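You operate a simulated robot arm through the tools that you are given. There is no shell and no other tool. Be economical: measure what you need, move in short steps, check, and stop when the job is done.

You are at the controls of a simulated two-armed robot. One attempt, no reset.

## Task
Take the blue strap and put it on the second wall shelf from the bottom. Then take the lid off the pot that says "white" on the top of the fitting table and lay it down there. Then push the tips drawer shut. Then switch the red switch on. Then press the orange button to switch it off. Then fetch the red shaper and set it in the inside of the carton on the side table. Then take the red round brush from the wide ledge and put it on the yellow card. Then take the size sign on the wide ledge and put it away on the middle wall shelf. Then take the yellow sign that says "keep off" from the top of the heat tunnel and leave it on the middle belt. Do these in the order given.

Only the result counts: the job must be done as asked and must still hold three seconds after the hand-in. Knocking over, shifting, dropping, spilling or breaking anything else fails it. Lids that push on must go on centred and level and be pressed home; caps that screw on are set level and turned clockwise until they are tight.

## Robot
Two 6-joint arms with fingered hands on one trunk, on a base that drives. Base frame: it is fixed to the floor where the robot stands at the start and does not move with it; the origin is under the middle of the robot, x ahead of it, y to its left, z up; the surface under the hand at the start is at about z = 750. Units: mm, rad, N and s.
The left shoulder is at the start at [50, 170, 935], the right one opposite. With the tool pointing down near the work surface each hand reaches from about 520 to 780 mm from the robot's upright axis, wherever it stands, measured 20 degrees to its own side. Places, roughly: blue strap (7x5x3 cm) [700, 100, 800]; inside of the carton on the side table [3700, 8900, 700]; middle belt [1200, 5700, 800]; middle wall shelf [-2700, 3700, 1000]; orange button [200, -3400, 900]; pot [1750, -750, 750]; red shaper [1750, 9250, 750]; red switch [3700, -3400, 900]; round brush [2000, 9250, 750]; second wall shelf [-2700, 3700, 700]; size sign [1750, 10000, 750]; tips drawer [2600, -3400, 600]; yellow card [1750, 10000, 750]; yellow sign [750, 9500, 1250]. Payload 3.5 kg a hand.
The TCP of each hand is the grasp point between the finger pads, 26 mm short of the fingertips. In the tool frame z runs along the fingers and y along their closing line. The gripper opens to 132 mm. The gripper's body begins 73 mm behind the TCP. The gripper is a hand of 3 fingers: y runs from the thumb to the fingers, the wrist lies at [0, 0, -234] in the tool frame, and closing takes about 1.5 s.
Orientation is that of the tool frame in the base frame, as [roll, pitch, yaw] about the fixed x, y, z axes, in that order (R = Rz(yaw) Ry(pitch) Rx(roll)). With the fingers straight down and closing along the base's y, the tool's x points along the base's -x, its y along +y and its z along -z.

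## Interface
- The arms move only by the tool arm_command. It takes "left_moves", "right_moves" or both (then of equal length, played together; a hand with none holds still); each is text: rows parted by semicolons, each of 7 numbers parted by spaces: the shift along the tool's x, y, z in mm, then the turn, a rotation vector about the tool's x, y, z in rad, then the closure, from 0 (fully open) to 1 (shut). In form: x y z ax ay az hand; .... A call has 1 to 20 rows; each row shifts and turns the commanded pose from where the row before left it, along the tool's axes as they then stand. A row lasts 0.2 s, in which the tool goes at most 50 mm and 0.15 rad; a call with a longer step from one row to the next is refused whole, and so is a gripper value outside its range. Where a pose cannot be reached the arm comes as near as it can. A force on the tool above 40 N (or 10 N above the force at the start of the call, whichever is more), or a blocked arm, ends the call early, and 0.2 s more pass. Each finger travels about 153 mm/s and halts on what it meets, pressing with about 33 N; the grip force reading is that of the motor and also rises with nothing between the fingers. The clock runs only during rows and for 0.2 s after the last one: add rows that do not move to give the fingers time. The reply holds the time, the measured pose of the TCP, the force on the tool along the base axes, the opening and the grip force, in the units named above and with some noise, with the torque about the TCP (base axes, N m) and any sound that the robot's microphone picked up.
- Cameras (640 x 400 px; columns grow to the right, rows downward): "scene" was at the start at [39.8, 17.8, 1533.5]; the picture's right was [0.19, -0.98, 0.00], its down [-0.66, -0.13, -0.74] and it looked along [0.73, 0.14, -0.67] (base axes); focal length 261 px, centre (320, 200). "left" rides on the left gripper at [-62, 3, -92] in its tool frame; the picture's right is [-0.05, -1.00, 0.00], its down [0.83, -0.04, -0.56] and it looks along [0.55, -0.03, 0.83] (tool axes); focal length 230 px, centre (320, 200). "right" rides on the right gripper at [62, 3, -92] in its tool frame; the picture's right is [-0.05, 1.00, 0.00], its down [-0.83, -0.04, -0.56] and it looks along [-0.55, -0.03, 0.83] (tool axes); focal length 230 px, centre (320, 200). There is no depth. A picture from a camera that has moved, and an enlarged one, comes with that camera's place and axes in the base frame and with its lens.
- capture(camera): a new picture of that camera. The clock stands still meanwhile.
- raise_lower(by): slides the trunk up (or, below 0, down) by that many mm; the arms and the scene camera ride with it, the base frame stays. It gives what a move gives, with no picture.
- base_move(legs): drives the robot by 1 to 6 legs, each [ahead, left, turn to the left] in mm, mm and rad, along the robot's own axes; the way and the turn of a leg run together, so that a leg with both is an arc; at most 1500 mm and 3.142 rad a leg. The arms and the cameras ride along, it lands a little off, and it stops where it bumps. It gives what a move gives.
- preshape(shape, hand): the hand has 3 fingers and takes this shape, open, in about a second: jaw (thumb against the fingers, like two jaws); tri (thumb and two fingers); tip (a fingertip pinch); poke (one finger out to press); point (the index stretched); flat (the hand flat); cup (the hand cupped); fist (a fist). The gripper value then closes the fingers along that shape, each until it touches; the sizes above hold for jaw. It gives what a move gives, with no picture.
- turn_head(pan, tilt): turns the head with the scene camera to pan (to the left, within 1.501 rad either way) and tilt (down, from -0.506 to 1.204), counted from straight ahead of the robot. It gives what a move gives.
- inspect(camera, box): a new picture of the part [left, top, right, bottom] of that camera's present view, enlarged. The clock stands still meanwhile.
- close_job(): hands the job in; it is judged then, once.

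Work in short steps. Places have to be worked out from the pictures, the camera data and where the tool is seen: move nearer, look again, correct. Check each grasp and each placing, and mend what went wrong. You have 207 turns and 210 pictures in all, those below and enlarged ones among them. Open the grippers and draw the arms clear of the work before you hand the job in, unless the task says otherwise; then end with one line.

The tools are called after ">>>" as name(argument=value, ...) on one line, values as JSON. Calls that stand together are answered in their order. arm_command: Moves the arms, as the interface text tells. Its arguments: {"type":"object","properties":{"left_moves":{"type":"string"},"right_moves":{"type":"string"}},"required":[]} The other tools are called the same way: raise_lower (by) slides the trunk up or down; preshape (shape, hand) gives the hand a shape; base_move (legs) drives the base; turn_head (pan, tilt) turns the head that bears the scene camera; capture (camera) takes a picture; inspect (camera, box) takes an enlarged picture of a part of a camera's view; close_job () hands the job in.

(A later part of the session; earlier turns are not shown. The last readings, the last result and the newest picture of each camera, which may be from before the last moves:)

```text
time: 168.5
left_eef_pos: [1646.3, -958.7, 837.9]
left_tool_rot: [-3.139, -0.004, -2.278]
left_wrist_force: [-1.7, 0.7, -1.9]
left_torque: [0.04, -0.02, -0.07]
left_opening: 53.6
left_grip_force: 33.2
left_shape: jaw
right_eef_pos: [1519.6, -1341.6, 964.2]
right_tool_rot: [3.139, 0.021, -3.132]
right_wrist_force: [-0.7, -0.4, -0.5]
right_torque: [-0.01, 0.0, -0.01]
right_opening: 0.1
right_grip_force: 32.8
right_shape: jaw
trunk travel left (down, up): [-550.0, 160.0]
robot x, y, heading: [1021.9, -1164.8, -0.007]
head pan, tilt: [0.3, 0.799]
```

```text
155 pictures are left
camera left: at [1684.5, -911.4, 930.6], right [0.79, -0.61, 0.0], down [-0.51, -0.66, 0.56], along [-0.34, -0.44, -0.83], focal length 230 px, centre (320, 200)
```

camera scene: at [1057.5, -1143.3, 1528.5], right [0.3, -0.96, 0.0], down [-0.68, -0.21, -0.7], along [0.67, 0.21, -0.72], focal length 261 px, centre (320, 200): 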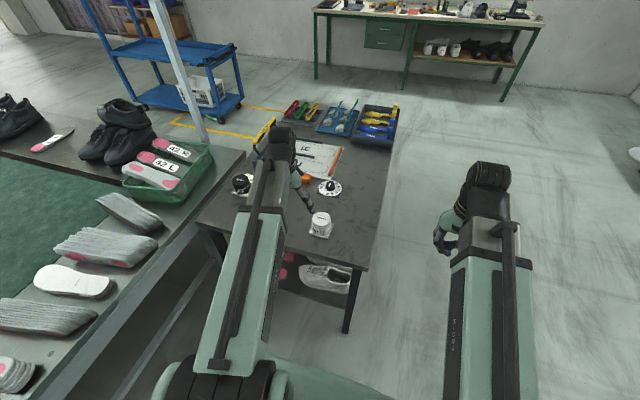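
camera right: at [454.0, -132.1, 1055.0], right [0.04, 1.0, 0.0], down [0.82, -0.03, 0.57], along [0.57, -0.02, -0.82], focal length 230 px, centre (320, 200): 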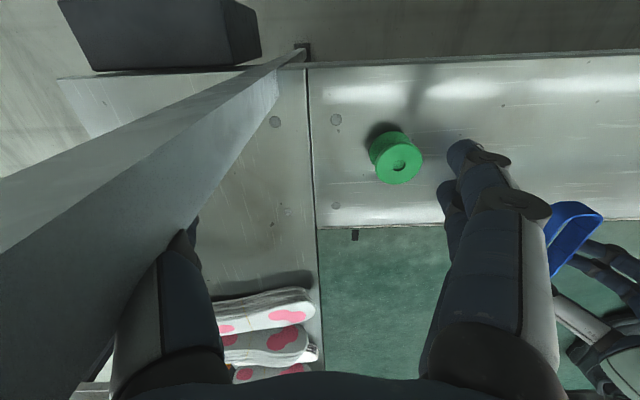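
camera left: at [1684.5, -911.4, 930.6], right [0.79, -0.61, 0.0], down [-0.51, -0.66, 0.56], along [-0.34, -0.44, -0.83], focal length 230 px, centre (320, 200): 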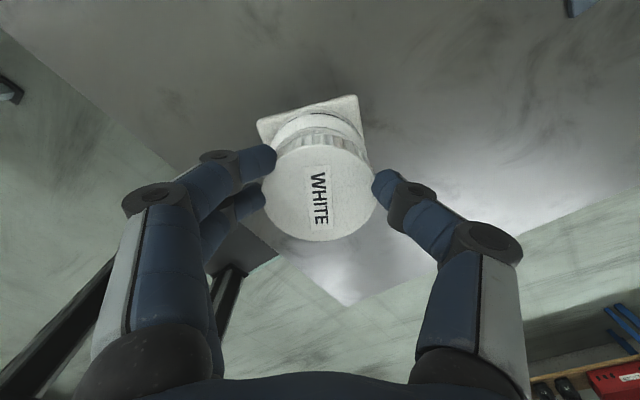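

Only 2 N now: the lid seems free. I lift further.

>>> arm_command(left_moves="0 0 -8 0 0 0 1; 0 0 -20 0 0 0 1; 0 0 -30 0 0 0 1; 0 0 0 0 0 0 1")

>>> capture(camera="left")

```text
time: 169.5
left_eef_pos: [1647.1, -960.1, 896.1]
left_tool_rot: [-3.139, -0.004, -2.278]
left_wrist_force: [-0.7, 0.4, 0.3]
left_torque: [0.0, 0.03, 0.01]
left_opening: 53.5
left_grip_force: 32.7
left_shape: jaw
right_eef_pos: [1520.6, -1339.8, 963.8]
right_tool_rot: [3.139, 0.023, -3.132]
right_wrist_force: [-0.5, -0.2, 1.0]
right_torque: [0.03, -0.03, -0.01]
right_opening: 0.1
right_grip_force: 33.0
right_shape: jaw
trunk travel left (down, up): [-550.0, 160.0]
robot x, y, heading: [1020.3, -1168.5, -0.001]
head pan, tilt: [0.3, 0.799]
```

```text
154 pictures are left
camera left: at [1685.1, -911.0, 989.1], right [0.79, -0.61, 0.0], down [-0.51, -0.66, 0.56], along [-0.34, -0.44, -0.83], focal length 230 px, centre (320, 200)
```

left: 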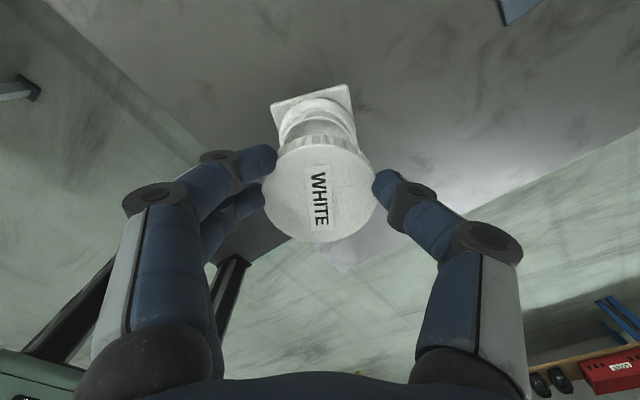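

The lid is off. I carry it 125 mm to the right of the pot and lower it to the table.

>>> arm_command(left_moves="31.7 -27 0 0 0 0 1; 31.7 -27 0 0 0 0 1; 31.7 -27 0 0 0 0 1; 0 0 40 0 0 0 1; 0 0 40 0 0 0 1; 0 0 25 0 0 0 1; 0 0 4 0 0 0 1; 0 0 3 0 0 0 1; 0 0 2 0 0 0 1; 0 0 0 0 0 0 1")

>>> capture(camera="left")

```text
time: 171.7
left_eef_pos: [1646.1, -1086.4, 782.6]
left_tool_rot: [-3.137, -0.002, -2.278]
left_wrist_force: [-0.4, -0.2, -0.1]
left_torque: [0.0, 0.03, -0.01]
left_opening: 53.5
left_grip_force: 33.9
left_shape: jaw
right_eef_pos: [1520.8, -1340.3, 963.9]
right_tool_rot: [3.14, 0.023, -3.132]
right_wrist_force: [0.1, -0.1, 0.1]
right_torque: [0.01, 0.03, 0.0]
right_opening: 0.0
right_grip_force: 33.0
right_shape: jaw
trunk travel left (down, up): [-550.0, 160.0]
robot x, y, heading: [1024.5, -1168.4, -0.002]
head pan, tilt: [0.3, 0.799]
```

```text
153 pictures are left
camera left: at [1684.1, -1036.6, 875.3], right [0.79, -0.61, 0.0], down [-0.51, -0.66, 0.56], along [-0.34, -0.44, -0.83], focal length 230 px, centre (320, 200)
```

left: 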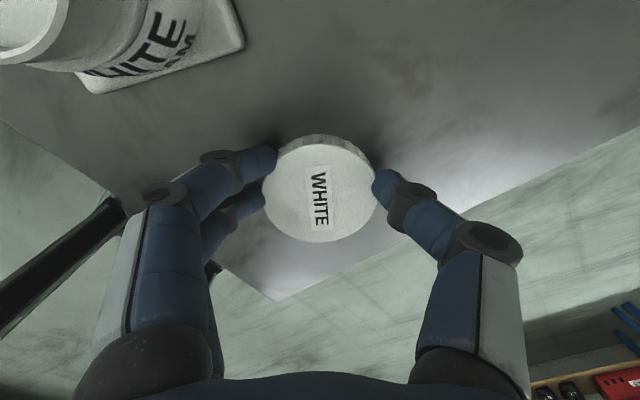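

I lower in small steps to contact.

>>> arm_command(left_moves="0 0 2 0 0 0 1; 0 0 2 0 0 0 1; 0 0 2 0 0 0 1; 0 0 1 0 0 0 1; 0 0 1 0 0 0 1; 0 0 0 0 0 0 1")

```text
time: 173.0
left_eef_pos: [1646.4, -1085.0, 779.0]
left_tool_rot: [-3.136, 0.002, -2.278]
left_wrist_force: [-5.0, 0.0, 24.0]
left_torque: [0.03, 0.12, -0.01]
left_opening: 54.7
left_grip_force: 33.0
left_shape: jaw
right_eef_pos: [1520.2, -1341.2, 964.9]
right_tool_rot: [3.138, 0.026, -3.133]
right_wrist_force: [0.3, -0.3, 0.4]
right_torque: [-0.02, 0.0, 0.01]
right_opening: 0.2
right_grip_force: 33.2
right_shape: jaw
trunk travel left (down, up): [-550.0, 160.0]
robot x, y, heading: [1021.4, -1170.4, -0.0]
head pan, tilt: [0.3, 0.799]
stopped in row 6 (left hand): the force on the tool passed its limit at 40 N (the readings are from after the stop); the commanded pose is now the measured one
```

On the table. I raise 2 mm to ease, open and withdraw upward.

>>> arm_command(left_moves="0 0 -2 0 0 0 1; 0 0 0 0 0 0 0.6; 0 0 0 0 0 0 0.4; 0 0 0 0 0 0 0.3; 0 0 0 0 0 0 0.3; 0 0 -20 0 0 0 0.3; 0 0 -40 0 0 0 0.3; 0 0 -40 0 0 0 0.3; 0 0 -40 0 0 0 0.3; 0 0 -20 0 0 0 0.3; 0 0 0 0 0 0 0.3")

>>> capture(camera="left")

>>> capture(camera="scene")

```text
time: 175.4
left_eef_pos: [1646.3, -1082.9, 938.5]
left_tool_rot: [-3.138, -0.002, -2.279]
left_wrist_force: [0.7, -0.2, 0.5]
left_torque: [-0.03, -0.01, 0.0]
left_opening: 92.1
left_grip_force: 0.0
left_shape: jaw
right_eef_pos: [1521.3, -1340.1, 964.9]
right_tool_rot: [3.14, 0.024, -3.131]
right_wrist_force: [0.1, 0.0, 1.1]
right_torque: [0.03, 0.01, 0.02]
right_opening: 0.2
right_grip_force: 32.9
right_shape: jaw
trunk travel left (down, up): [-550.0, 160.0]
robot x, y, heading: [1020.0, -1171.0, 0.001]
head pan, tilt: [0.3, 0.799]
```

```text
152 pictures are left
camera left: at [1684.9, -1035.6, 1031.3], right [0.79, -0.61, 0.01], down [-0.51, -0.66, 0.56], along [-0.33, -0.44, -0.83], focal length 230 px, centre (320, 200)
```

left: 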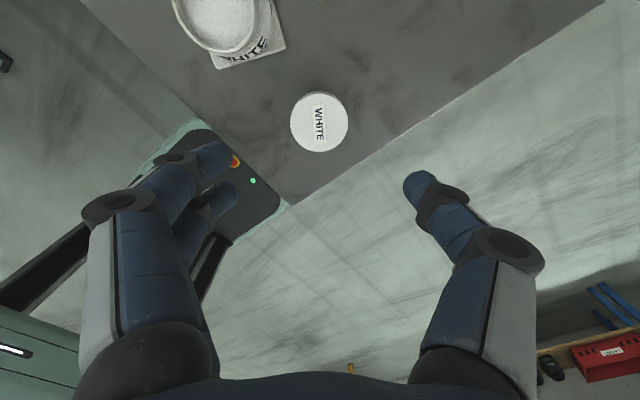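

```text
151 pictures are left
camera scene: at [1057.5, -1143.4, 1528.4], right [0.29, -0.96, 0.0], down [-0.69, -0.21, -0.7], along [0.67, 0.21, -0.72], focal length 261 px, centre (320, 200)
```

scene: 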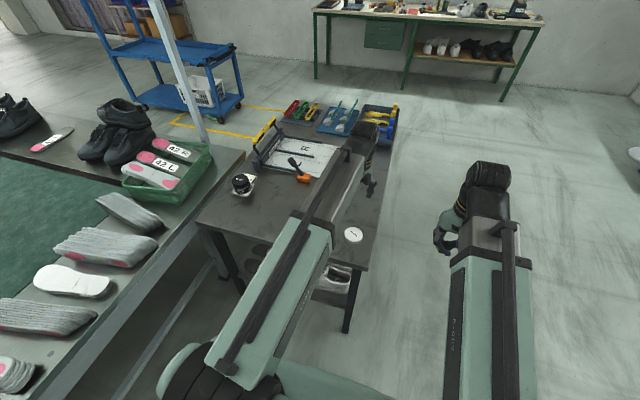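

The lid lies flat on the table beside the open pot. I unwind the left wrist, back off, and turn right to find the tips drawer.

>>> arm_command(left_moves="0 0 0 0 0 0.15 0.3; 0 0 0 0 0 0.15 0.3; 0 0 0 0 0 0.15 0.3; 0 0 0 0 0 0.15 0.3; 0 0 0 0 0 0.15 0.3; 0 0 0 0 0 0.113 0.3; 0 0 0 0 0 0 0.3")

>>> base_move(legs=[[-250, 0, 0], [0, -400, 0], [0, 0, -1.571]])

>>> turn_head(pan=0.3, tilt=0.3)

>>> capture(camera="scene")

```text
time: 177.0
left_eef_pos: [1646.7, -1084.4, 937.8]
left_tool_rot: [-3.139, 0.004, 3.14]
left_wrist_force: [-0.4, 0.5, -0.3]
left_torque: [0.02, 0.02, -0.01]
left_opening: 92.0
left_grip_force: 0.1
left_shape: jaw
right_eef_pos: [1521.7, -1340.9, 964.2]
right_tool_rot: [3.139, 0.023, -3.131]
right_wrist_force: [1.2, -0.7, 0.1]
right_torque: [0.01, 0.02, -0.01]
right_opening: 0.0
right_grip_force: 33.2
right_shape: jaw
trunk travel left (down, up): [-550.0, 160.0]
robot x, y, heading: [1023.6, -1167.6, -0.004]
head pan, tilt: [0.3, 0.799]
```

```text
time: 184.7
left_eef_pos: [856.7, -2190.9, 937.9]
left_tool_rot: [-3.139, 0.003, 1.567]
left_wrist_force: [-0.2, 0.0, -1.1]
left_torque: [-0.01, 0.0, 0.0]
left_opening: 92.1
left_grip_force: 0.1
left_shape: jaw
right_eef_pos: [600.2, -2063.9, 962.9]
right_tool_rot: [3.14, 0.023, 1.579]
right_wrist_force: [0.4, 0.7, 0.3]
right_torque: [-0.01, 0.03, 0.0]
right_opening: 0.1
right_grip_force: 32.9
right_shape: jaw
trunk travel left (down, up): [-550.0, 160.0]
robot x, y, heading: [774.7, -1567.1, -1.577]
head pan, tilt: [0.3, 0.799]
```

```text
time: 185.6
left_eef_pos: [856.9, -2189.8, 936.8]
left_tool_rot: [-3.138, 0.003, 1.569]
left_wrist_force: [-1.0, 0.4, -0.3]
left_torque: [-0.04, 0.01, -0.01]
left_opening: 92.2
left_grip_force: 0.1
left_shape: jaw
right_eef_pos: [600.6, -2063.8, 964.9]
right_tool_rot: [3.14, 0.022, 1.577]
right_wrist_force: [0.4, -0.6, 0.5]
right_torque: [0.02, -0.02, -0.03]
right_opening: 0.0
right_grip_force: 33.4
right_shape: jaw
trunk travel left (down, up): [-550.0, 160.0]
robot x, y, heading: [773.5, -1568.7, -1.574]
head pan, tilt: [0.3, 0.3]
```

```text
150 pictures are left
camera scene: at [799.4, -1613.5, 1572.7], right [-0.96, -0.29, 0.0], down [-0.09, 0.28, -0.95], along [0.28, -0.91, -0.3], focal length 261 px, centre (320, 200)
```

scene: 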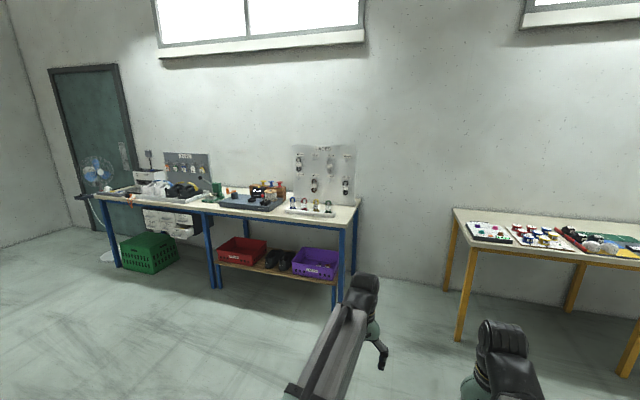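

The blue bench with drawers is at the left. I drive ahead a bit, then sideways to stand in front of it.

>>> base_move(legs=[[500, 0, 0], [0, 1450, 0], [0, 350, 0]])

>>> turn_head(pan=0, tilt=0.5)

>>> capture(camera="scene")

```text
time: 197.2
left_eef_pos: [2658.1, -2682.2, 938.2]
left_tool_rot: [-3.138, 0.004, 1.58]
left_wrist_force: [0.4, -0.3, 0.0]
left_torque: [-0.01, 0.04, 0.02]
left_opening: 92.1
left_grip_force: 0.1
left_shape: jaw
right_eef_pos: [2399.5, -2557.8, 965.1]
right_tool_rot: [3.141, 0.023, 1.591]
right_wrist_force: [0.7, 0.0, -0.2]
right_torque: [0.03, 0.01, -0.02]
right_opening: 0.0
right_grip_force: 32.8
right_shape: jaw
trunk travel left (down, up): [-550.0, 160.0]
robot x, y, heading: [2566.2, -2058.2, -1.562]
head pan, tilt: [0.3, 0.3]
```

```text
time: 198.0
left_eef_pos: [2658.1, -2681.5, 937.0]
left_tool_rot: [-3.138, 0.003, 1.581]
left_wrist_force: [-0.3, -0.4, -0.6]
left_torque: [0.02, -0.01, 0.01]
left_opening: 91.9
left_grip_force: 0.0
left_shape: jaw
right_eef_pos: [2399.8, -2558.6, 964.6]
right_tool_rot: [3.14, 0.024, 1.591]
right_wrist_force: [-0.7, -0.1, 0.2]
right_torque: [-0.02, -0.03, -0.02]
right_opening: 0.0
right_grip_force: 33.4
right_shape: jaw
trunk travel left (down, up): [-550.0, 160.0]
robot x, y, heading: [2565.0, -2056.8, -1.565]
head pan, tilt: [0.0, 0.499]
```

```text
149 pictures are left
camera scene: at [2565.5, -2107.6, 1554.4], right [-1.0, -0.01, 0.0], down [0.0, 0.48, -0.88], along [0.01, -0.88, -0.48], focal length 261 px, centre (320, 200)
```

scene: 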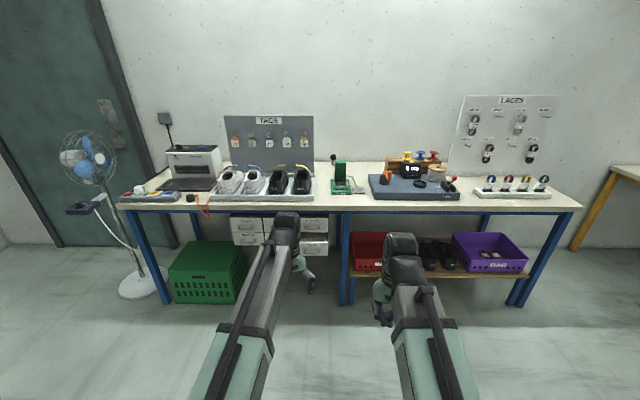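

I enlarge the drawers and the left end of the bench.

>>> inspect(camera="scene", box=[220, 205, 340, 280])

>>> inspect(camera="scene", box=[50, 160, 230, 272])

```text
5.33 times, centred on (280, 242) of scene
camera zoom: at [2565.5, -2107.6, 1554.4], right [-1.0, -0.01, 0.0], down [0.0, 0.48, -0.88], along [0.01, -0.88, -0.48], focal length 1391 px, centre (533, -27)
```

zoom: 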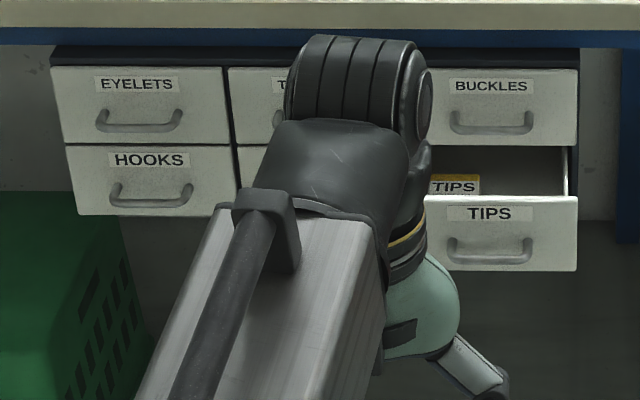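

```text
3.56 times, centred on (140, 216) of scene
camera zoom: at [2565.5, -2107.6, 1554.4], right [-1.0, -0.01, 0.0], down [0.0, 0.48, -0.88], along [0.01, -0.88, -0.48], focal length 927 px, centre (960, 143)
```

zoom: 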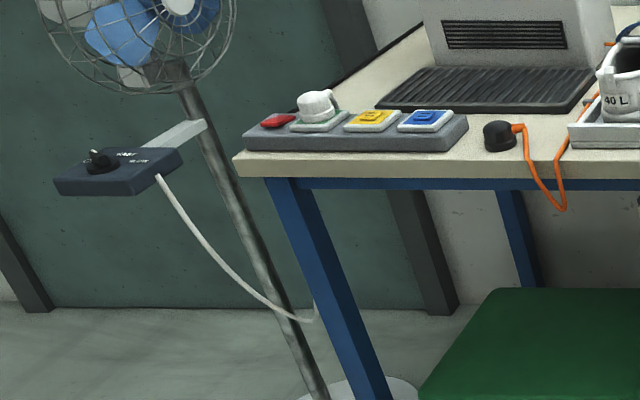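

The TIPS drawer (lower right one) stands open. I lower the trunk, stretch the left hand forward closed, and pitch it horizontal.

>>> raise_lower(by=-300)

>>> arm_command(left_moves="-35 0 0 0 0 0 1; -35 0 0 0 0 0 1; -35 0 0 0 0 0 1; 0 0 0 0 -0.15 0 1; 0 0 0 0 -0.15 0 1; 0 0 0 0 -0.15 0 1; 0 0 0 0 -0.15 0 1; 0 0 0 0 -0.15 0 1; 0 0 0 0 -0.15 0 1; 0 0 0 0 -0.15 0 1; 0 0 0 0 -0.15 0 1; 0 0 0 0 -0.15 0 1; 0 0 0 0 -0.15 0 1; 0 0 0 0 -0.07 0 1; 0 0 0 0 0 0 1")

>>> base_move(legs=[[0, -80, 0], [300, 0, 0]])

>>> capture(camera="scene")

>>> capture(camera="left")

```text
time: 201.0
left_eef_pos: [2656.2, -2682.4, 638.0]
left_tool_rot: [-3.14, 0.003, 1.582]
left_wrist_force: [0.2, -0.1, -0.3]
left_torque: [0.0, -0.02, 0.02]
left_opening: 91.9
left_grip_force: 0.0
left_shape: jaw
right_eef_pos: [2398.7, -2558.1, 664.5]
right_tool_rot: [3.14, 0.023, 1.59]
right_wrist_force: [-0.2, 0.4, -0.4]
right_torque: [0.03, 0.0, -0.02]
right_opening: 0.0
right_grip_force: 33.1
right_shape: jaw
trunk travel left (down, up): [-250.0, 460.0]
robot x, y, heading: [2567.1, -2054.7, -1.559]
head pan, tilt: [0.0, 0.499]
```

```text
time: 204.2
left_eef_pos: [2645.8, -2792.5, 668.3]
left_tool_rot: [-3.11, 1.406, 1.531]
left_wrist_force: [0.5, -0.2, 0.8]
left_torque: [-0.04, 0.01, -0.03]
left_opening: 0.0
left_grip_force: 33.3
left_shape: jaw
left hand out of reach, approached as far as the arm can: row 13, 14
right_eef_pos: [2399.1, -2558.3, 663.5]
right_tool_rot: [3.14, 0.022, 1.589]
right_wrist_force: [-0.4, -0.3, 0.7]
right_torque: [0.02, 0.02, -0.03]
right_opening: 0.2
right_grip_force: 32.4
right_shape: jaw
trunk travel left (down, up): [-250.0, 460.0]
robot x, y, heading: [2568.1, -2059.4, -1.561]
head pan, tilt: [0.0, 0.499]
```

```text
time: 206.9
left_eef_pos: [2566.5, -3091.4, 667.9]
left_tool_rot: [-3.108, 1.408, 1.53]
left_wrist_force: [-0.6, 0.8, 0.4]
left_torque: [0.01, -0.01, -0.02]
left_opening: 0.0
left_grip_force: 32.6
left_shape: jaw
right_eef_pos: [2320.5, -2856.8, 664.4]
right_tool_rot: [3.14, 0.023, 1.59]
right_wrist_force: [0.6, -0.4, 0.3]
right_torque: [0.03, 0.02, 0.0]
right_opening: 0.2
right_grip_force: 32.9
right_shape: jaw
trunk travel left (down, up): [-250.0, 460.0]
robot x, y, heading: [2490.2, -2357.5, -1.562]
head pan, tilt: [0.0, 0.499]
```

```text
146 pictures are left
camera scene: at [2486.9, -2406.6, 1254.4], right [-1.0, 0.0, 0.0], down [0.0, 0.48, -0.88], along [0.0, -0.88, -0.48], focal length 261 px, centre (320, 200)
```

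scene: 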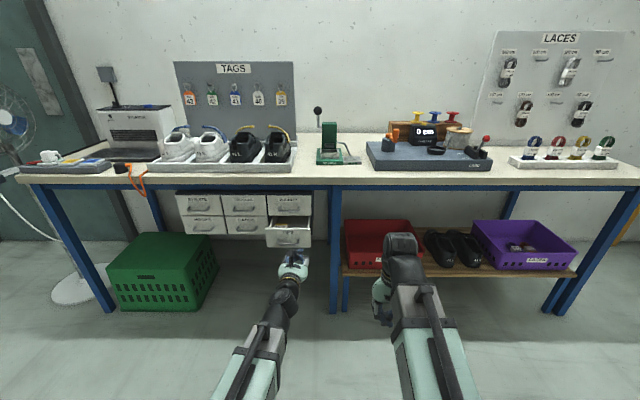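

```text
145 pictures are left
camera left: at [2576.2, -3011.3, 745.2], right [-1.0, 0.06, 0.06], down [0.0, 0.69, -0.73], along [-0.09, -0.73, -0.68], focal length 230 px, centre (320, 200)
```

left: 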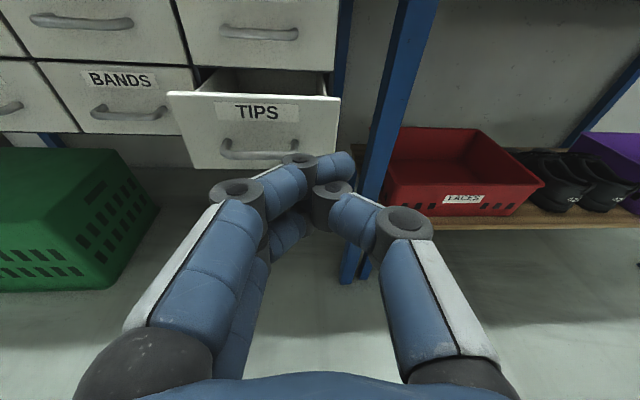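

The drawer face centre is about [2627, -3337, 584]. I lower the trunk 55 mm, shift 60 mm left and drive up close.

>>> raise_lower(by=-60)

>>> base_move(legs=[[0, 62, 0], [180, 0, 0]])

>>> capture(camera="left")

```text
time: 207.9
left_eef_pos: [2566.3, -3091.3, 608.4]
left_tool_rot: [-3.11, 1.407, 1.53]
left_wrist_force: [0.4, -0.1, -0.5]
left_torque: [-0.02, 0.01, -0.01]
left_opening: 0.0
left_grip_force: 33.0
left_shape: jaw
right_eef_pos: [2319.5, -2856.7, 605.6]
right_tool_rot: [3.138, 0.022, 1.587]
right_wrist_force: [0.2, -0.8, 0.5]
right_torque: [0.01, 0.0, -0.01]
right_opening: 0.1
right_grip_force: 33.3
right_shape: jaw
trunk travel left (down, up): [-190.0, 520.0]
robot x, y, heading: [2492.2, -2357.7, -1.569]
head pan, tilt: [0.0, 0.499]
```

```text
time: 210.0
left_eef_pos: [2629.7, -3271.7, 608.2]
left_tool_rot: [-3.109, 1.407, 1.531]
left_wrist_force: [-0.1, 0.5, 0.4]
left_torque: [0.01, -0.02, -0.01]
left_opening: 0.0
left_grip_force: 32.8
left_shape: jaw
right_eef_pos: [2383.2, -3040.5, 604.9]
right_tool_rot: [3.141, 0.024, 1.588]
right_wrist_force: [-0.4, -0.4, 0.6]
right_torque: [0.04, -0.04, 0.02]
right_opening: 0.0
right_grip_force: 32.9
right_shape: jaw
trunk travel left (down, up): [-190.0, 520.0]
robot x, y, heading: [2550.2, -2534.6, -1.567]
head pan, tilt: [0.0, 0.499]
```

```text
144 pictures are left
camera left: at [2639.9, -3192.0, 685.2], right [-1.0, 0.06, 0.06], down [0.0, 0.69, -0.73], along [-0.08, -0.73, -0.68], focal length 230 px, centre (320, 200)
```

left: 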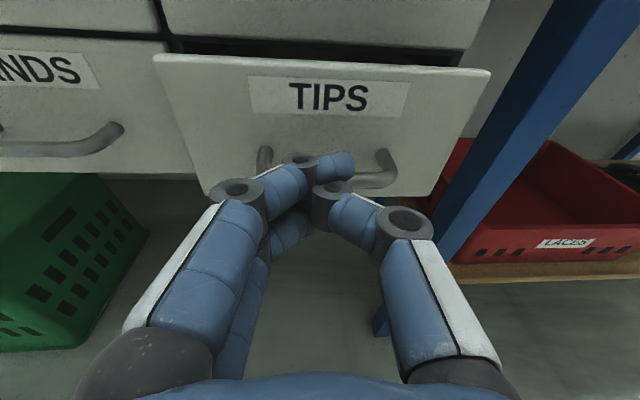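

The fingertips are between handle and label. I drive ahead slowly to push.

>>> base_move(legs=[[60, 0, 0]])

>>> capture(camera="left")

```text
time: 210.9
left_eef_pos: [2626.8, -3307.1, 608.2]
left_tool_rot: [-3.103, 1.405, 1.531]
left_wrist_force: [0.3, 12.7, 1.2]
left_torque: [0.08, -0.04, 0.13]
left_opening: 0.4
left_grip_force: 33.1
left_shape: jaw
right_eef_pos: [2383.9, -3076.2, 605.2]
right_tool_rot: [3.141, 0.025, 1.588]
right_wrist_force: [-0.3, 0.1, -0.4]
right_torque: [-0.01, -0.01, 0.02]
right_opening: 0.0
right_grip_force: 33.6
right_shape: jaw
trunk travel left (down, up): [-190.0, 520.0]
robot x, y, heading: [2551.3, -2578.4, -1.562]
head pan, tilt: [0.0, 0.499]
stopped in leg 1: the force on the tool passed its limit at 74 N (the readings are from after the stop); the commanded pose is now the measured one
```

```text
143 pictures are left
camera left: at [2637.6, -3226.7, 685.1], right [-1.0, 0.07, 0.06], down [0.01, 0.69, -0.73], along [-0.09, -0.72, -0.68], focal length 230 px, centre (320, 200)
```

left: 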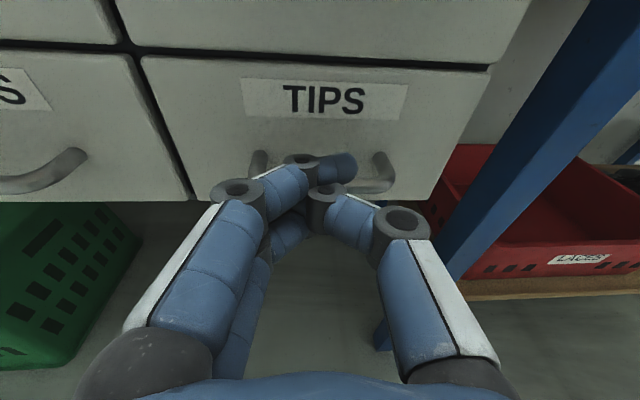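

It looks flush with its neighbours. I give one more push to make sure it is home.

>>> arm_command(left_moves="0 0 4 0 0 0 1; 0 0 4 0 0 0 1; 0 0 4 0 0 0 1; 0 0 0 0 0 0 1")

>>> base_move(legs=[[-250, 0, 0]])

>>> inspect(camera="left", box=[0, 0, 480, 300])

>>> inspect(camera="scene", box=[160, 170, 352, 290])

```text
time: 211.4
left_eef_pos: [2626.1, -3306.4, 608.5]
left_tool_rot: [-3.1, 1.405, 1.533]
left_wrist_force: [0.9, 21.5, 5.4]
left_torque: [0.13, -0.14, 0.28]
left_opening: 0.0
left_grip_force: 33.7
left_shape: jaw
right_eef_pos: [2383.9, -3074.3, 604.6]
right_tool_rot: [3.141, 0.024, 1.588]
right_wrist_force: [-0.4, -0.2, -0.2]
right_torque: [0.02, 0.0, 0.0]
right_opening: 0.0
right_grip_force: 33.3
right_shape: jaw
trunk travel left (down, up): [-190.0, 520.0]
robot x, y, heading: [2552.1, -2576.1, -1.564]
head pan, tilt: [0.0, 0.499]
stopped in row 2 (left hand): the force on the tool passed its limit at 44 N (the readings are from after the stop); the commanded pose is now the measured one
```

```text
time: 213.2
left_eef_pos: [2624.3, -3058.4, 606.6]
left_tool_rot: [-3.1, 1.404, 1.534]
left_wrist_force: [-0.8, 1.0, 0.2]
left_torque: [0.0, 0.01, -0.01]
left_opening: 0.0
left_grip_force: 33.2
left_shape: jaw
right_eef_pos: [2383.2, -2826.4, 605.1]
right_tool_rot: [-3.141, 0.022, 1.588]
right_wrist_force: [0.6, -0.1, 0.2]
right_torque: [0.0, 0.0, -0.02]
right_opening: 0.0
right_grip_force: 32.8
right_shape: jaw
trunk travel left (down, up): [-190.0, 520.0]
robot x, y, heading: [2552.3, -2325.8, -1.561]
head pan, tilt: [0.0, 0.499]
```

```text
1.33 times, centred on (240, 150) of left
camera zoom: at [2635.4, -2979.2, 683.4], right [-1.0, 0.07, 0.06], down [0.01, 0.69, -0.73], along [-0.09, -0.72, -0.68], focal length 307 px, centre (427, 267)
```

zoom: 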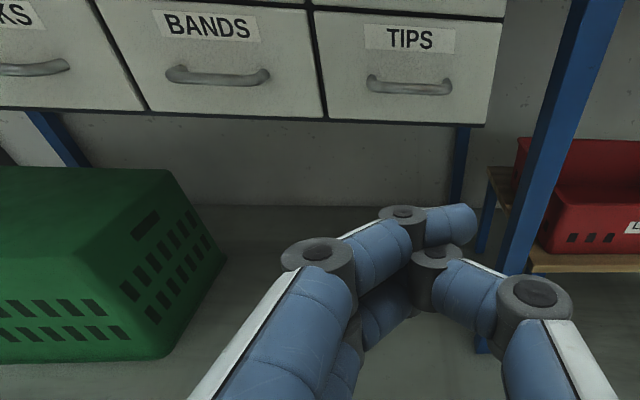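

```text
3.33 times, centred on (256, 230) of scene
camera zoom: at [2548.8, -2375.0, 1194.4], right [-1.0, -0.01, 0.0], down [0.0, 0.48, -0.88], along [0.01, -0.88, -0.48], focal length 869 px, centre (533, 100)
```

zoom: 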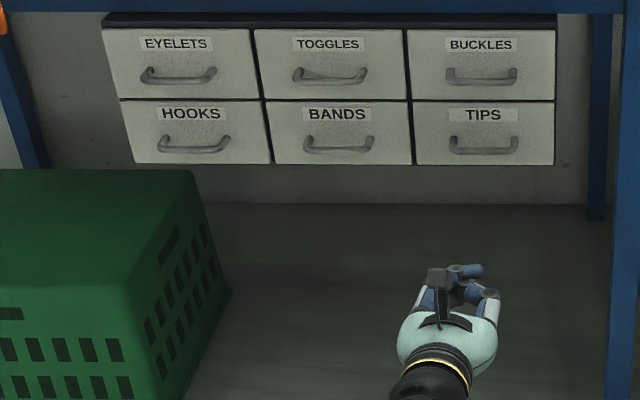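

The drawer is shut. Next the red switch at the left end of the bench: I raise the trunk, bring the tool vertical and drive left.

>>> raise_lower(by=380)

>>> arm_command(left_moves="0 0 -20 0 0.14 0 1; 0 0 -20 0 0.14 0 1; 0 0 -20 0 0.14 0 1; 0 0 -10 0 0.14 0 1; 0 0 0 0 0.14 0 1; 0 0 0 0 0.14 0 1; 0 0 0 0 0.14 0 1; 0 0 0 0 0.14 0 1; 0 0 0 0 0.14 0 1; 0 0 0 0 0.144 0 1; 0 0 0 0 0 0 1")

>>> base_move(legs=[[0, 920, 0]])

>>> turn_head(pan=0.2, tilt=0.6)

>>> capture(camera="scene")

```text
time: 216.9
left_eef_pos: [2625.3, -3058.5, 986.3]
left_tool_rot: [-3.101, 1.402, 1.533]
left_wrist_force: [0.1, -0.6, 0.4]
left_torque: [0.0, -0.01, 0.01]
left_opening: 0.0
left_grip_force: 33.4
left_shape: jaw
right_eef_pos: [2383.6, -2826.8, 984.2]
right_tool_rot: [3.141, 0.023, 1.589]
right_wrist_force: [-0.8, -0.3, -0.5]
right_torque: [0.03, 0.01, -0.01]
right_opening: 0.0
right_grip_force: 33.6
right_shape: jaw
trunk travel left (down, up): [-570.0, 140.0]
robot x, y, heading: [2552.3, -2327.3, -1.558]
head pan, tilt: [0.0, 0.499]
```

```text
time: 219.3
left_eef_pos: [2634.6, -3003.5, 1007.0]
left_tool_rot: [-3.138, 0.068, 1.517]
left_wrist_force: [-0.2, 0.1, 0.2]
left_torque: [-0.05, 0.01, 0.0]
left_opening: 0.0
left_grip_force: 33.1
left_shape: jaw
left hand out of reach, approached as far as the arm can: row 1
right_eef_pos: [2382.0, -2826.0, 985.1]
right_tool_rot: [3.14, 0.022, 1.587]
right_wrist_force: [0.2, -0.4, 0.6]
right_torque: [-0.04, -0.01, -0.01]
right_opening: 0.0
right_grip_force: 32.7
right_shape: jaw
trunk travel left (down, up): [-570.0, 140.0]
robot x, y, heading: [2551.7, -2326.9, -1.56]
head pan, tilt: [0.0, 0.499]
```

```text
time: 224.1
left_eef_pos: [3561.5, -2997.2, 1007.8]
left_tool_rot: [-3.137, 0.069, 1.52]
left_wrist_force: [-0.5, 0.5, 0.2]
left_torque: [-0.02, 0.04, 0.04]
left_opening: 0.2
left_grip_force: 33.0
left_shape: jaw
right_eef_pos: [3309.4, -2819.7, 984.1]
right_tool_rot: [3.141, 0.022, 1.591]
right_wrist_force: [0.3, -0.2, -0.4]
right_torque: [-0.02, 0.0, 0.02]
right_opening: 0.0
right_grip_force: 32.5
right_shape: jaw
trunk travel left (down, up): [-570.0, 140.0]
robot x, y, heading: [3477.6, -2319.9, -1.562]
head pan, tilt: [0.0, 0.499]
```

```text
time: 224.8
left_eef_pos: [3560.3, -2996.7, 1007.1]
left_tool_rot: [-3.139, 0.071, 1.52]
left_wrist_force: [0.1, 0.2, 0.4]
left_torque: [0.02, -0.01, -0.01]
left_opening: 0.0
left_grip_force: 33.5
left_shape: jaw
right_eef_pos: [3310.3, -2818.8, 984.7]
right_tool_rot: [-3.14, 0.024, 1.589]
right_wrist_force: [0.6, 0.3, 0.1]
right_torque: [0.01, 0.0, 0.02]
right_opening: 0.1
right_grip_force: 32.9
right_shape: jaw
trunk travel left (down, up): [-570.0, 140.0]
robot x, y, heading: [3476.4, -2320.6, -1.564]
head pan, tilt: [0.201, 0.6]
```

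```text
140 pictures are left
camera scene: at [3492.1, -2363.8, 1565.3], right [-0.98, -0.21, 0.0], down [-0.12, 0.55, -0.83], along [0.17, -0.81, -0.56], focal length 261 px, centre (320, 200)
```

scene: 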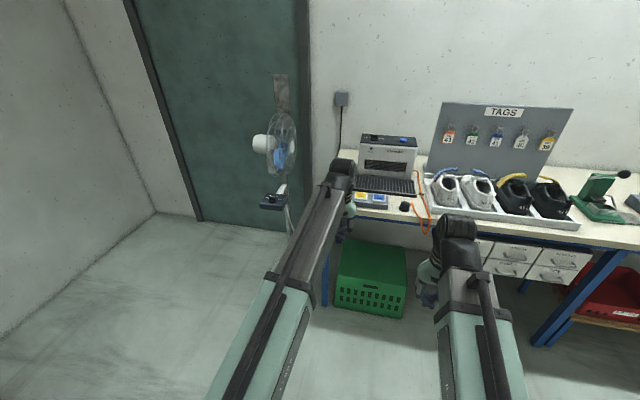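

I drive ahead 300 mm to bring the left hand over the end of the bench and look with the hand camera.

>>> base_move(legs=[[300, 0, 0]])

>>> capture(camera="left")

>>> capture(camera="scene")

```text
time: 226.9
left_eef_pos: [3563.4, -3293.3, 1005.5]
left_tool_rot: [-3.139, 0.069, 1.52]
left_wrist_force: [0.0, 0.0, -1.6]
left_torque: [0.0, -0.04, -0.04]
left_opening: 0.0
left_grip_force: 33.3
left_shape: jaw
right_eef_pos: [3313.0, -3118.1, 984.2]
right_tool_rot: [-3.141, 0.022, 1.592]
right_wrist_force: [1.2, 0.1, -0.3]
right_torque: [-0.01, 0.03, -0.01]
right_opening: 0.0
right_grip_force: 33.2
right_shape: jaw
trunk travel left (down, up): [-570.0, 140.0]
robot x, y, heading: [3477.9, -2618.9, -1.561]
head pan, tilt: [0.201, 0.6]
```

```text
139 pictures are left
camera left: at [3565.6, -3349.6, 1103.8], right [-1.0, 0.0, 0.01], down [0.0, 0.87, 0.5], along [-0.01, 0.5, -0.87], focal length 230 px, centre (320, 200)
```

left: 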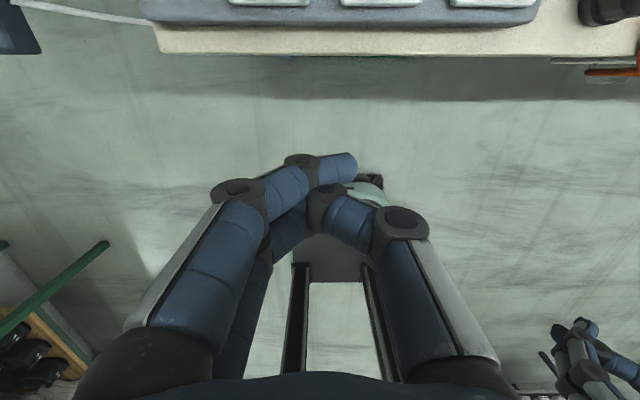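

```text
138 pictures are left
camera scene: at [3494.7, -2662.2, 1565.2], right [-0.98, -0.21, 0.0], down [-0.12, 0.55, -0.82], along [0.17, -0.81, -0.57], focal length 261 px, centre (320, 200)
```

scene: 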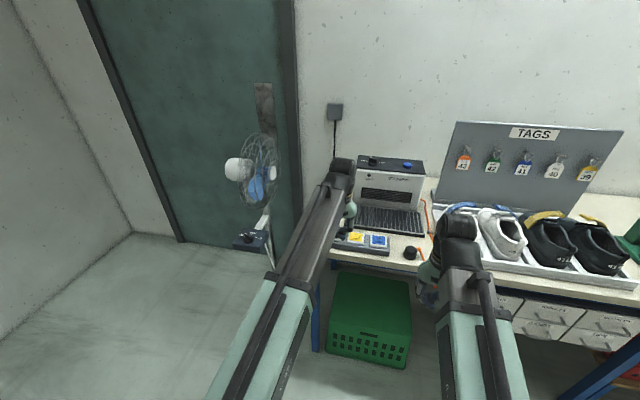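

The bench edge is at y≈-3375, the switch box just behind it. I drive 120 mm further and look again.

>>> base_move(legs=[[120, 60, 0]])

>>> capture(camera="left")

```text
time: 228.2
left_eef_pos: [3626.6, -3412.8, 1008.2]
left_tool_rot: [-3.137, 0.071, 1.521]
left_wrist_force: [-0.4, 0.2, -0.1]
left_torque: [0.02, 0.01, 0.03]
left_opening: 0.0
left_grip_force: 33.2
left_shape: jaw
right_eef_pos: [3374.2, -3236.8, 984.9]
right_tool_rot: [3.141, 0.021, 1.592]
right_wrist_force: [0.7, 0.1, 0.3]
right_torque: [0.02, 0.02, 0.0]
right_opening: 0.1
right_grip_force: 33.3
right_shape: jaw
trunk travel left (down, up): [-570.0, 140.0]
robot x, y, heading: [3541.1, -2735.8, -1.562]
head pan, tilt: [0.201, 0.6]
```

```text
137 pictures are left
camera left: at [3627.5, -3468.9, 1103.6], right [-1.0, 0.0, 0.01], down [0.0, 0.87, 0.5], along [-0.01, 0.5, -0.87], focal length 230 px, centre (320, 200)
```

left: 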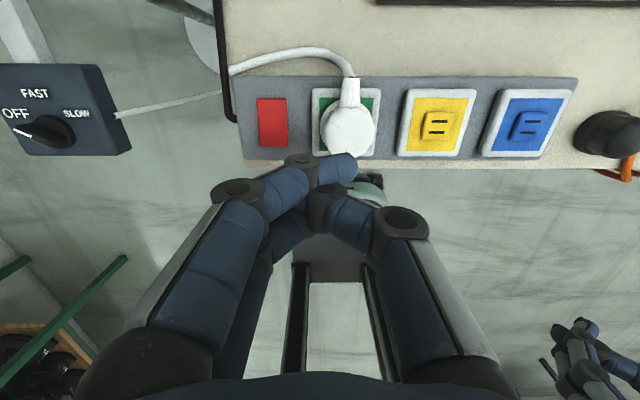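

The red rocker is at pixel (272, 122). I enlarge it to see which side stands up.

>>> inspect(camera="left", box=[232, 82, 312, 162])

```text
5.00 times, centred on (272, 122) of left
camera zoom: at [3627.5, -3468.9, 1103.6], right [-1.0, 0.0, 0.01], down [0.0, 0.87, 0.5], along [-0.01, 0.5, -0.87], focal length 1150 px, centre (560, 590)
```

zoom: 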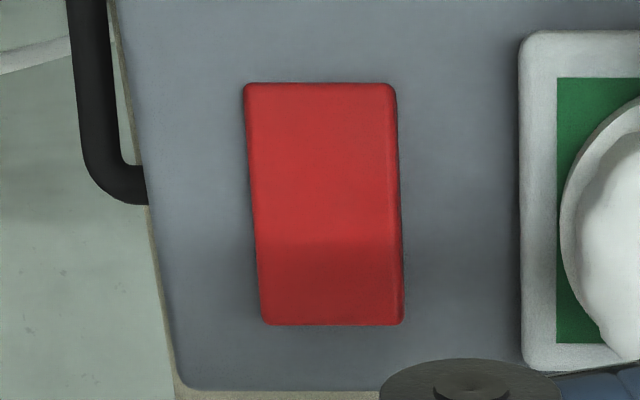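

The near (robot-side) end stands up, so it needs pressing there, at about [3667, -3411, 890]. I shape the left hand to poke and look.

>>> preshape(hand="left", shape="poke")

>>> capture(camera="left")

```text
time: 229.1
left_eef_pos: [3625.6, -3412.7, 1007.3]
left_tool_rot: [-3.138, 0.072, 1.52]
left_wrist_force: [-0.2, -0.4, -0.4]
left_torque: [0.01, -0.02, 0.01]
left_opening: 0.0
left_grip_force: 0.2
left_shape: poke
right_eef_pos: [3375.1, -3235.4, 984.1]
right_tool_rot: [3.141, 0.023, 1.591]
right_wrist_force: [-0.5, -1.0, 0.0]
right_torque: [-0.02, -0.02, 0.06]
right_opening: 0.0
right_grip_force: 33.3
right_shape: jaw
trunk travel left (down, up): [-570.0, 140.0]
robot x, y, heading: [3542.3, -2733.5, -1.558]
head pan, tilt: [0.201, 0.6]
```

```text
135 pictures are left
camera left: at [3627.0, -3467.8, 1104.5], right [-1.0, 0.0, 0.01], down [0.0, 0.87, 0.5], along [-0.01, 0.5, -0.87], focal length 230 px, centre (320, 200)
```

left: 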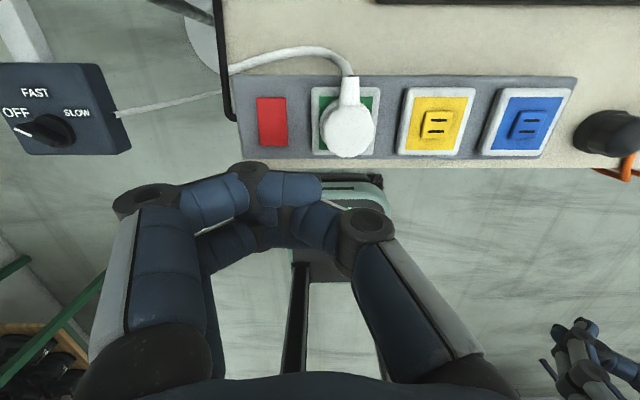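

I give it closure 0 to see the open poke shape.

>>> arm_command(left_moves="0 0 0 0 0 0 0; 0 0 0 0 0 0 0; 0 0 0 0 0 0 0; 0 0 0 0 0 0 0; 0 0 0 0 0 0 0; 0 0 0 0 0 0 0")

>>> capture(camera="left")

```text
time: 230.5
left_eef_pos: [3624.9, -3412.2, 1007.9]
left_tool_rot: [-3.136, 0.07, 1.52]
left_wrist_force: [0.8, -0.9, -0.1]
left_torque: [0.0, -0.04, -0.03]
left_opening: 0.0
left_grip_force: 0.1
left_shape: poke
right_eef_pos: [3373.8, -3236.5, 983.9]
right_tool_rot: [3.141, 0.022, 1.591]
right_wrist_force: [0.5, -0.7, -0.1]
right_torque: [-0.02, -0.01, 0.04]
right_opening: 0.0
right_grip_force: 32.8
right_shape: jaw
trunk travel left (down, up): [-570.0, 140.0]
robot x, y, heading: [3539.3, -2736.6, -1.562]
head pan, tilt: [0.201, 0.6]
```

```text
134 pictures are left
camera left: at [3627.0, -3467.9, 1104.4], right [-1.0, 0.0, 0.01], down [0.0, 0.87, 0.5], along [-0.01, 0.5, -0.87], focal length 230 px, centre (320, 200)
```

left: 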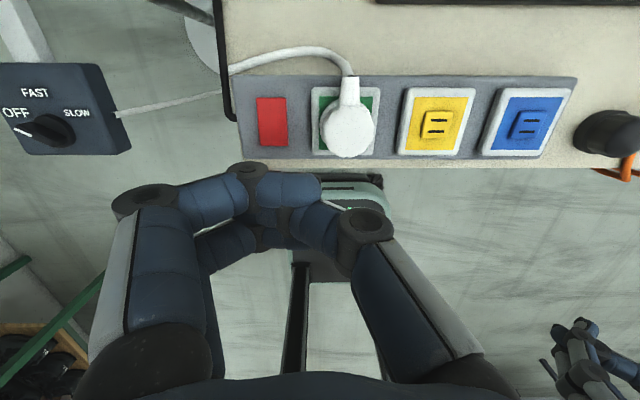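

The poke tip is not clearly placed; I try the "point" shape.

>>> preshape(hand="left", shape="point")

>>> capture(camera="left")

>>> inspect(camera="scene", box=[240, 120, 432, 240])

```text
time: 231.4
left_eef_pos: [3625.3, -3412.6, 1006.7]
left_tool_rot: [-3.137, 0.068, 1.519]
left_wrist_force: [0.0, -0.7, 0.6]
left_torque: [-0.02, 0.0, 0.03]
left_opening: 0.0
left_grip_force: 0.0
left_shape: point
right_eef_pos: [3372.9, -3236.0, 984.1]
right_tool_rot: [-3.141, 0.024, 1.591]
right_wrist_force: [-0.9, -0.7, 0.6]
right_torque: [-0.03, 0.03, 0.02]
right_opening: 0.2
right_grip_force: 33.2
right_shape: jaw
trunk travel left (down, up): [-570.0, 140.0]
robot x, y, heading: [3539.3, -2740.6, -1.56]
head pan, tilt: [0.201, 0.6]
```

```text
133 pictures are left
camera left: at [3627.0, -3467.9, 1104.4], right [-1.0, 0.0, 0.01], down [0.0, 0.87, 0.5], along [-0.01, 0.5, -0.87], focal length 230 px, centre (320, 200)
```

left: 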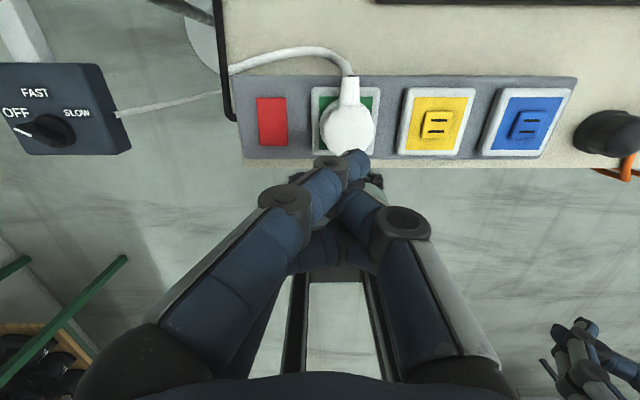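

```text
3.33 times, centred on (336, 180) of scene
camera zoom: at [3556.4, -2780.0, 1565.3], right [-0.98, -0.21, 0.0], down [-0.12, 0.55, -0.83], along [0.17, -0.81, -0.56], focal length 869 px, centre (267, 267)
```

zoom: 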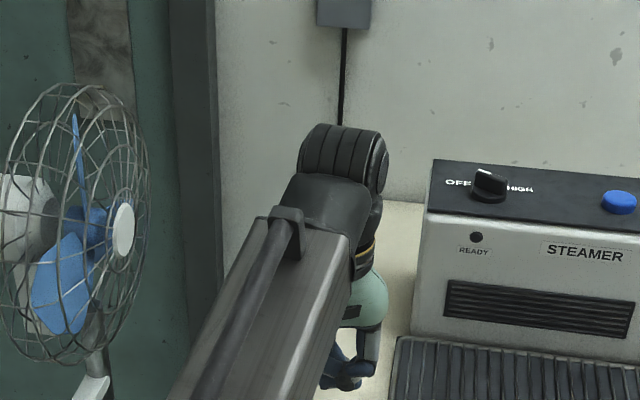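

In the "point" shape the index tip sits at about tool (-6, -22, +30). I move so that the tip is above the raised end of the rocker, at z≈945.

>>> arm_command(left_moves="9.5 32 0 0 0 0 0; 9.5 31.5 0 0 0 0 0; 0 0 30 0 0 0 0; 0 0 30 0 0 0 0; 0 0 0 0 0 0 0")

>>> capture(camera="left")

```text
time: 232.6
left_eef_pos: [3690.4, -3401.6, 946.1]
left_tool_rot: [-3.139, 0.072, 1.52]
left_wrist_force: [-0.2, 0.3, 0.3]
left_torque: [-0.01, -0.02, 0.0]
left_opening: 0.0
left_grip_force: 0.0
left_shape: point
right_eef_pos: [3373.1, -3235.5, 985.1]
right_tool_rot: [3.141, 0.021, 1.591]
right_wrist_force: [0.0, -1.6, -0.2]
right_torque: [-0.02, -0.03, 0.0]
right_opening: 0.0
right_grip_force: 31.9
right_shape: jaw
trunk travel left (down, up): [-570.0, 140.0]
robot x, y, heading: [3544.1, -2735.6, -1.564]
head pan, tilt: [0.201, 0.6]
```

```text
131 pictures are left
camera left: at [3691.9, -3456.0, 1042.6], right [-1.0, 0.0, 0.01], down [0.0, 0.87, 0.5], along [-0.01, 0.5, -0.87], focal length 230 px, centre (320, 200)
```

left: 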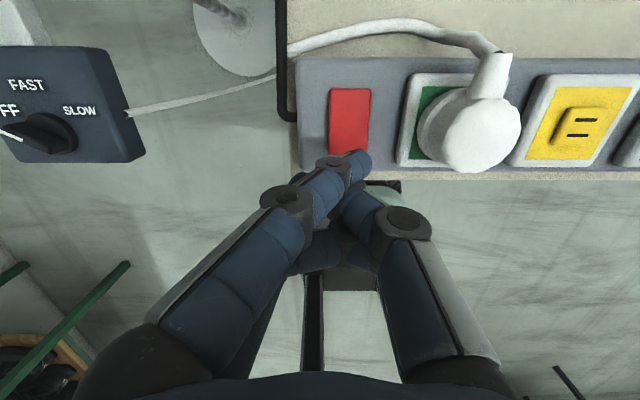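

The tip is lined up with the near end of the rocker. I lower 15 mm and look.

>>> arm_command(left_moves="1 2 10 0 0 0 0; 0 0 6 0 0 0 0; 0 0 0 0 0 0 0")

>>> capture(camera="left")

```text
time: 233.4
left_eef_pos: [3692.3, -3401.9, 929.2]
left_tool_rot: [-3.137, 0.068, 1.521]
left_wrist_force: [-0.3, 0.4, 0.1]
left_torque: [0.02, 0.0, 0.02]
left_opening: 0.0
left_grip_force: 0.1
left_shape: point
right_eef_pos: [3373.6, -3235.9, 984.5]
right_tool_rot: [3.14, 0.023, 1.591]
right_wrist_force: [-1.1, 0.4, 1.4]
right_torque: [0.02, -0.02, 0.0]
right_opening: 0.0
right_grip_force: 32.9
right_shape: jaw
trunk travel left (down, up): [-570.0, 140.0]
robot x, y, heading: [3538.1, -2733.3, -1.56]
head pan, tilt: [0.201, 0.6]
```

```text
130 pictures are left
camera left: at [3693.4, -3456.4, 1027.0], right [-1.0, 0.0, 0.01], down [0.0, 0.87, 0.5], along [-0.01, 0.5, -0.87], focal length 230 px, centre (320, 200)
```

left: 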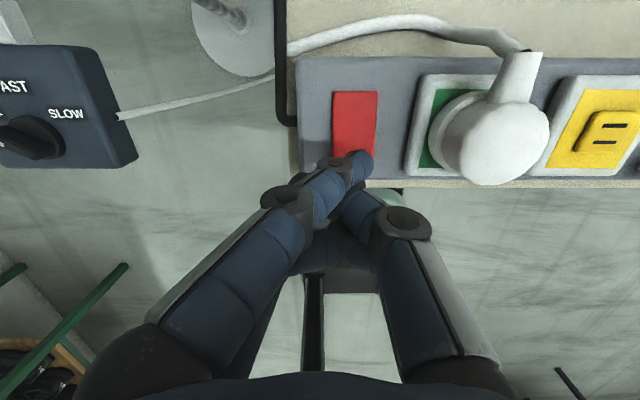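

The fingertip covers the near end. I press down in small steps until it clicks.

>>> arm_command(left_moves="0 0 4 0 0 0 0; 0 0 4 0 0 0 0; 0 0 3 0 0 0 0; 0 0 3 0 0 0 0; 0 0 3 0 0 0 0; 0 0 3 0 0 0 0; 0 0 0 0 0 0 0")

>>> capture(camera="left")

```text
time: 235.0
left_eef_pos: [3691.7, -3402.1, 909.1]
left_tool_rot: [-3.137, 0.07, 1.521]
left_wrist_force: [0.5, -0.2, -1.4]
left_torque: [0.0, 0.02, -0.01]
left_opening: 0.0
left_grip_force: 0.2
left_shape: point
right_eef_pos: [3374.4, -3236.2, 984.1]
right_tool_rot: [3.141, 0.022, 1.592]
right_wrist_force: [0.4, 0.0, -0.1]
right_torque: [0.0, 0.0, 0.01]
right_opening: 0.1
right_grip_force: 33.3
right_shape: jaw
trunk travel left (down, up): [-570.0, 140.0]
robot x, y, heading: [3540.1, -2737.6, -1.561]
head pan, tilt: [0.201, 0.6]
```

```text
129 pictures are left
camera left: at [3692.7, -3457.9, 1006.9], right [-1.0, 0.0, 0.01], down [0.0, 0.87, 0.5], along [-0.01, 0.5, -0.87], focal length 230 px, centre (320, 200)
```

left: 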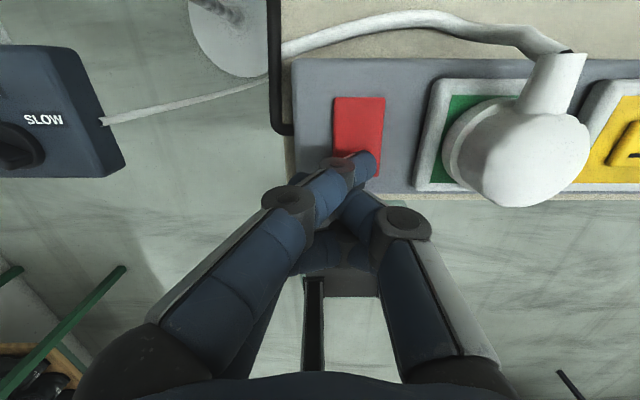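

The rocker still lies some 10 mm lower; its near end is nearer to me than the tip. I shift 9 mm toward the robot and continue down.

>>> arm_command(left_moves="9 -3 0 0 0 0 0; 0 0 3 0 0 0 0; 0 0 3 0 0 0 0; 0 0 2 0 0 0 0; 0 0 2 0 0 0 0; 0 0 0 0 0 0 0")

>>> capture(camera="left")

```text
time: 236.4
left_eef_pos: [3688.7, -3395.0, 899.3]
left_tool_rot: [-3.138, 0.069, 1.52]
left_wrist_force: [0.7, 0.6, 0.3]
left_torque: [0.01, 0.0, -0.02]
left_opening: 0.3
left_grip_force: 0.1
left_shape: point
right_eef_pos: [3373.5, -3236.0, 984.6]
right_tool_rot: [3.14, 0.024, 1.593]
right_wrist_force: [-0.2, 1.1, 0.5]
right_torque: [0.01, 0.0, -0.04]
right_opening: 0.0
right_grip_force: 33.6
right_shape: jaw
trunk travel left (down, up): [-570.0, 140.0]
robot x, y, heading: [3542.6, -2738.4, -1.562]
head pan, tilt: [0.201, 0.6]
```

```text
128 pictures are left
camera left: at [3690.1, -3449.7, 996.4], right [-1.0, 0.0, 0.01], down [0.0, 0.87, 0.5], along [-0.01, 0.5, -0.87], focal length 230 px, centre (320, 200)
```

left: 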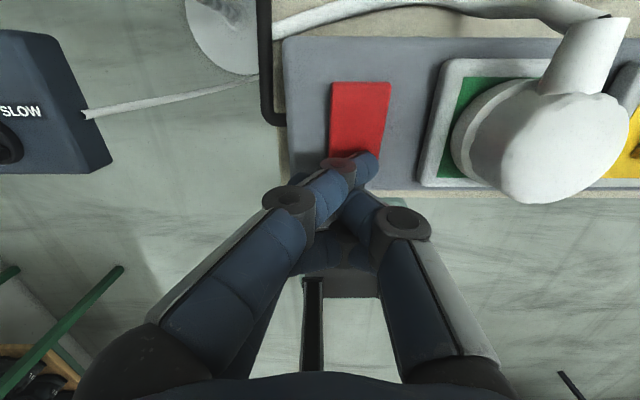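

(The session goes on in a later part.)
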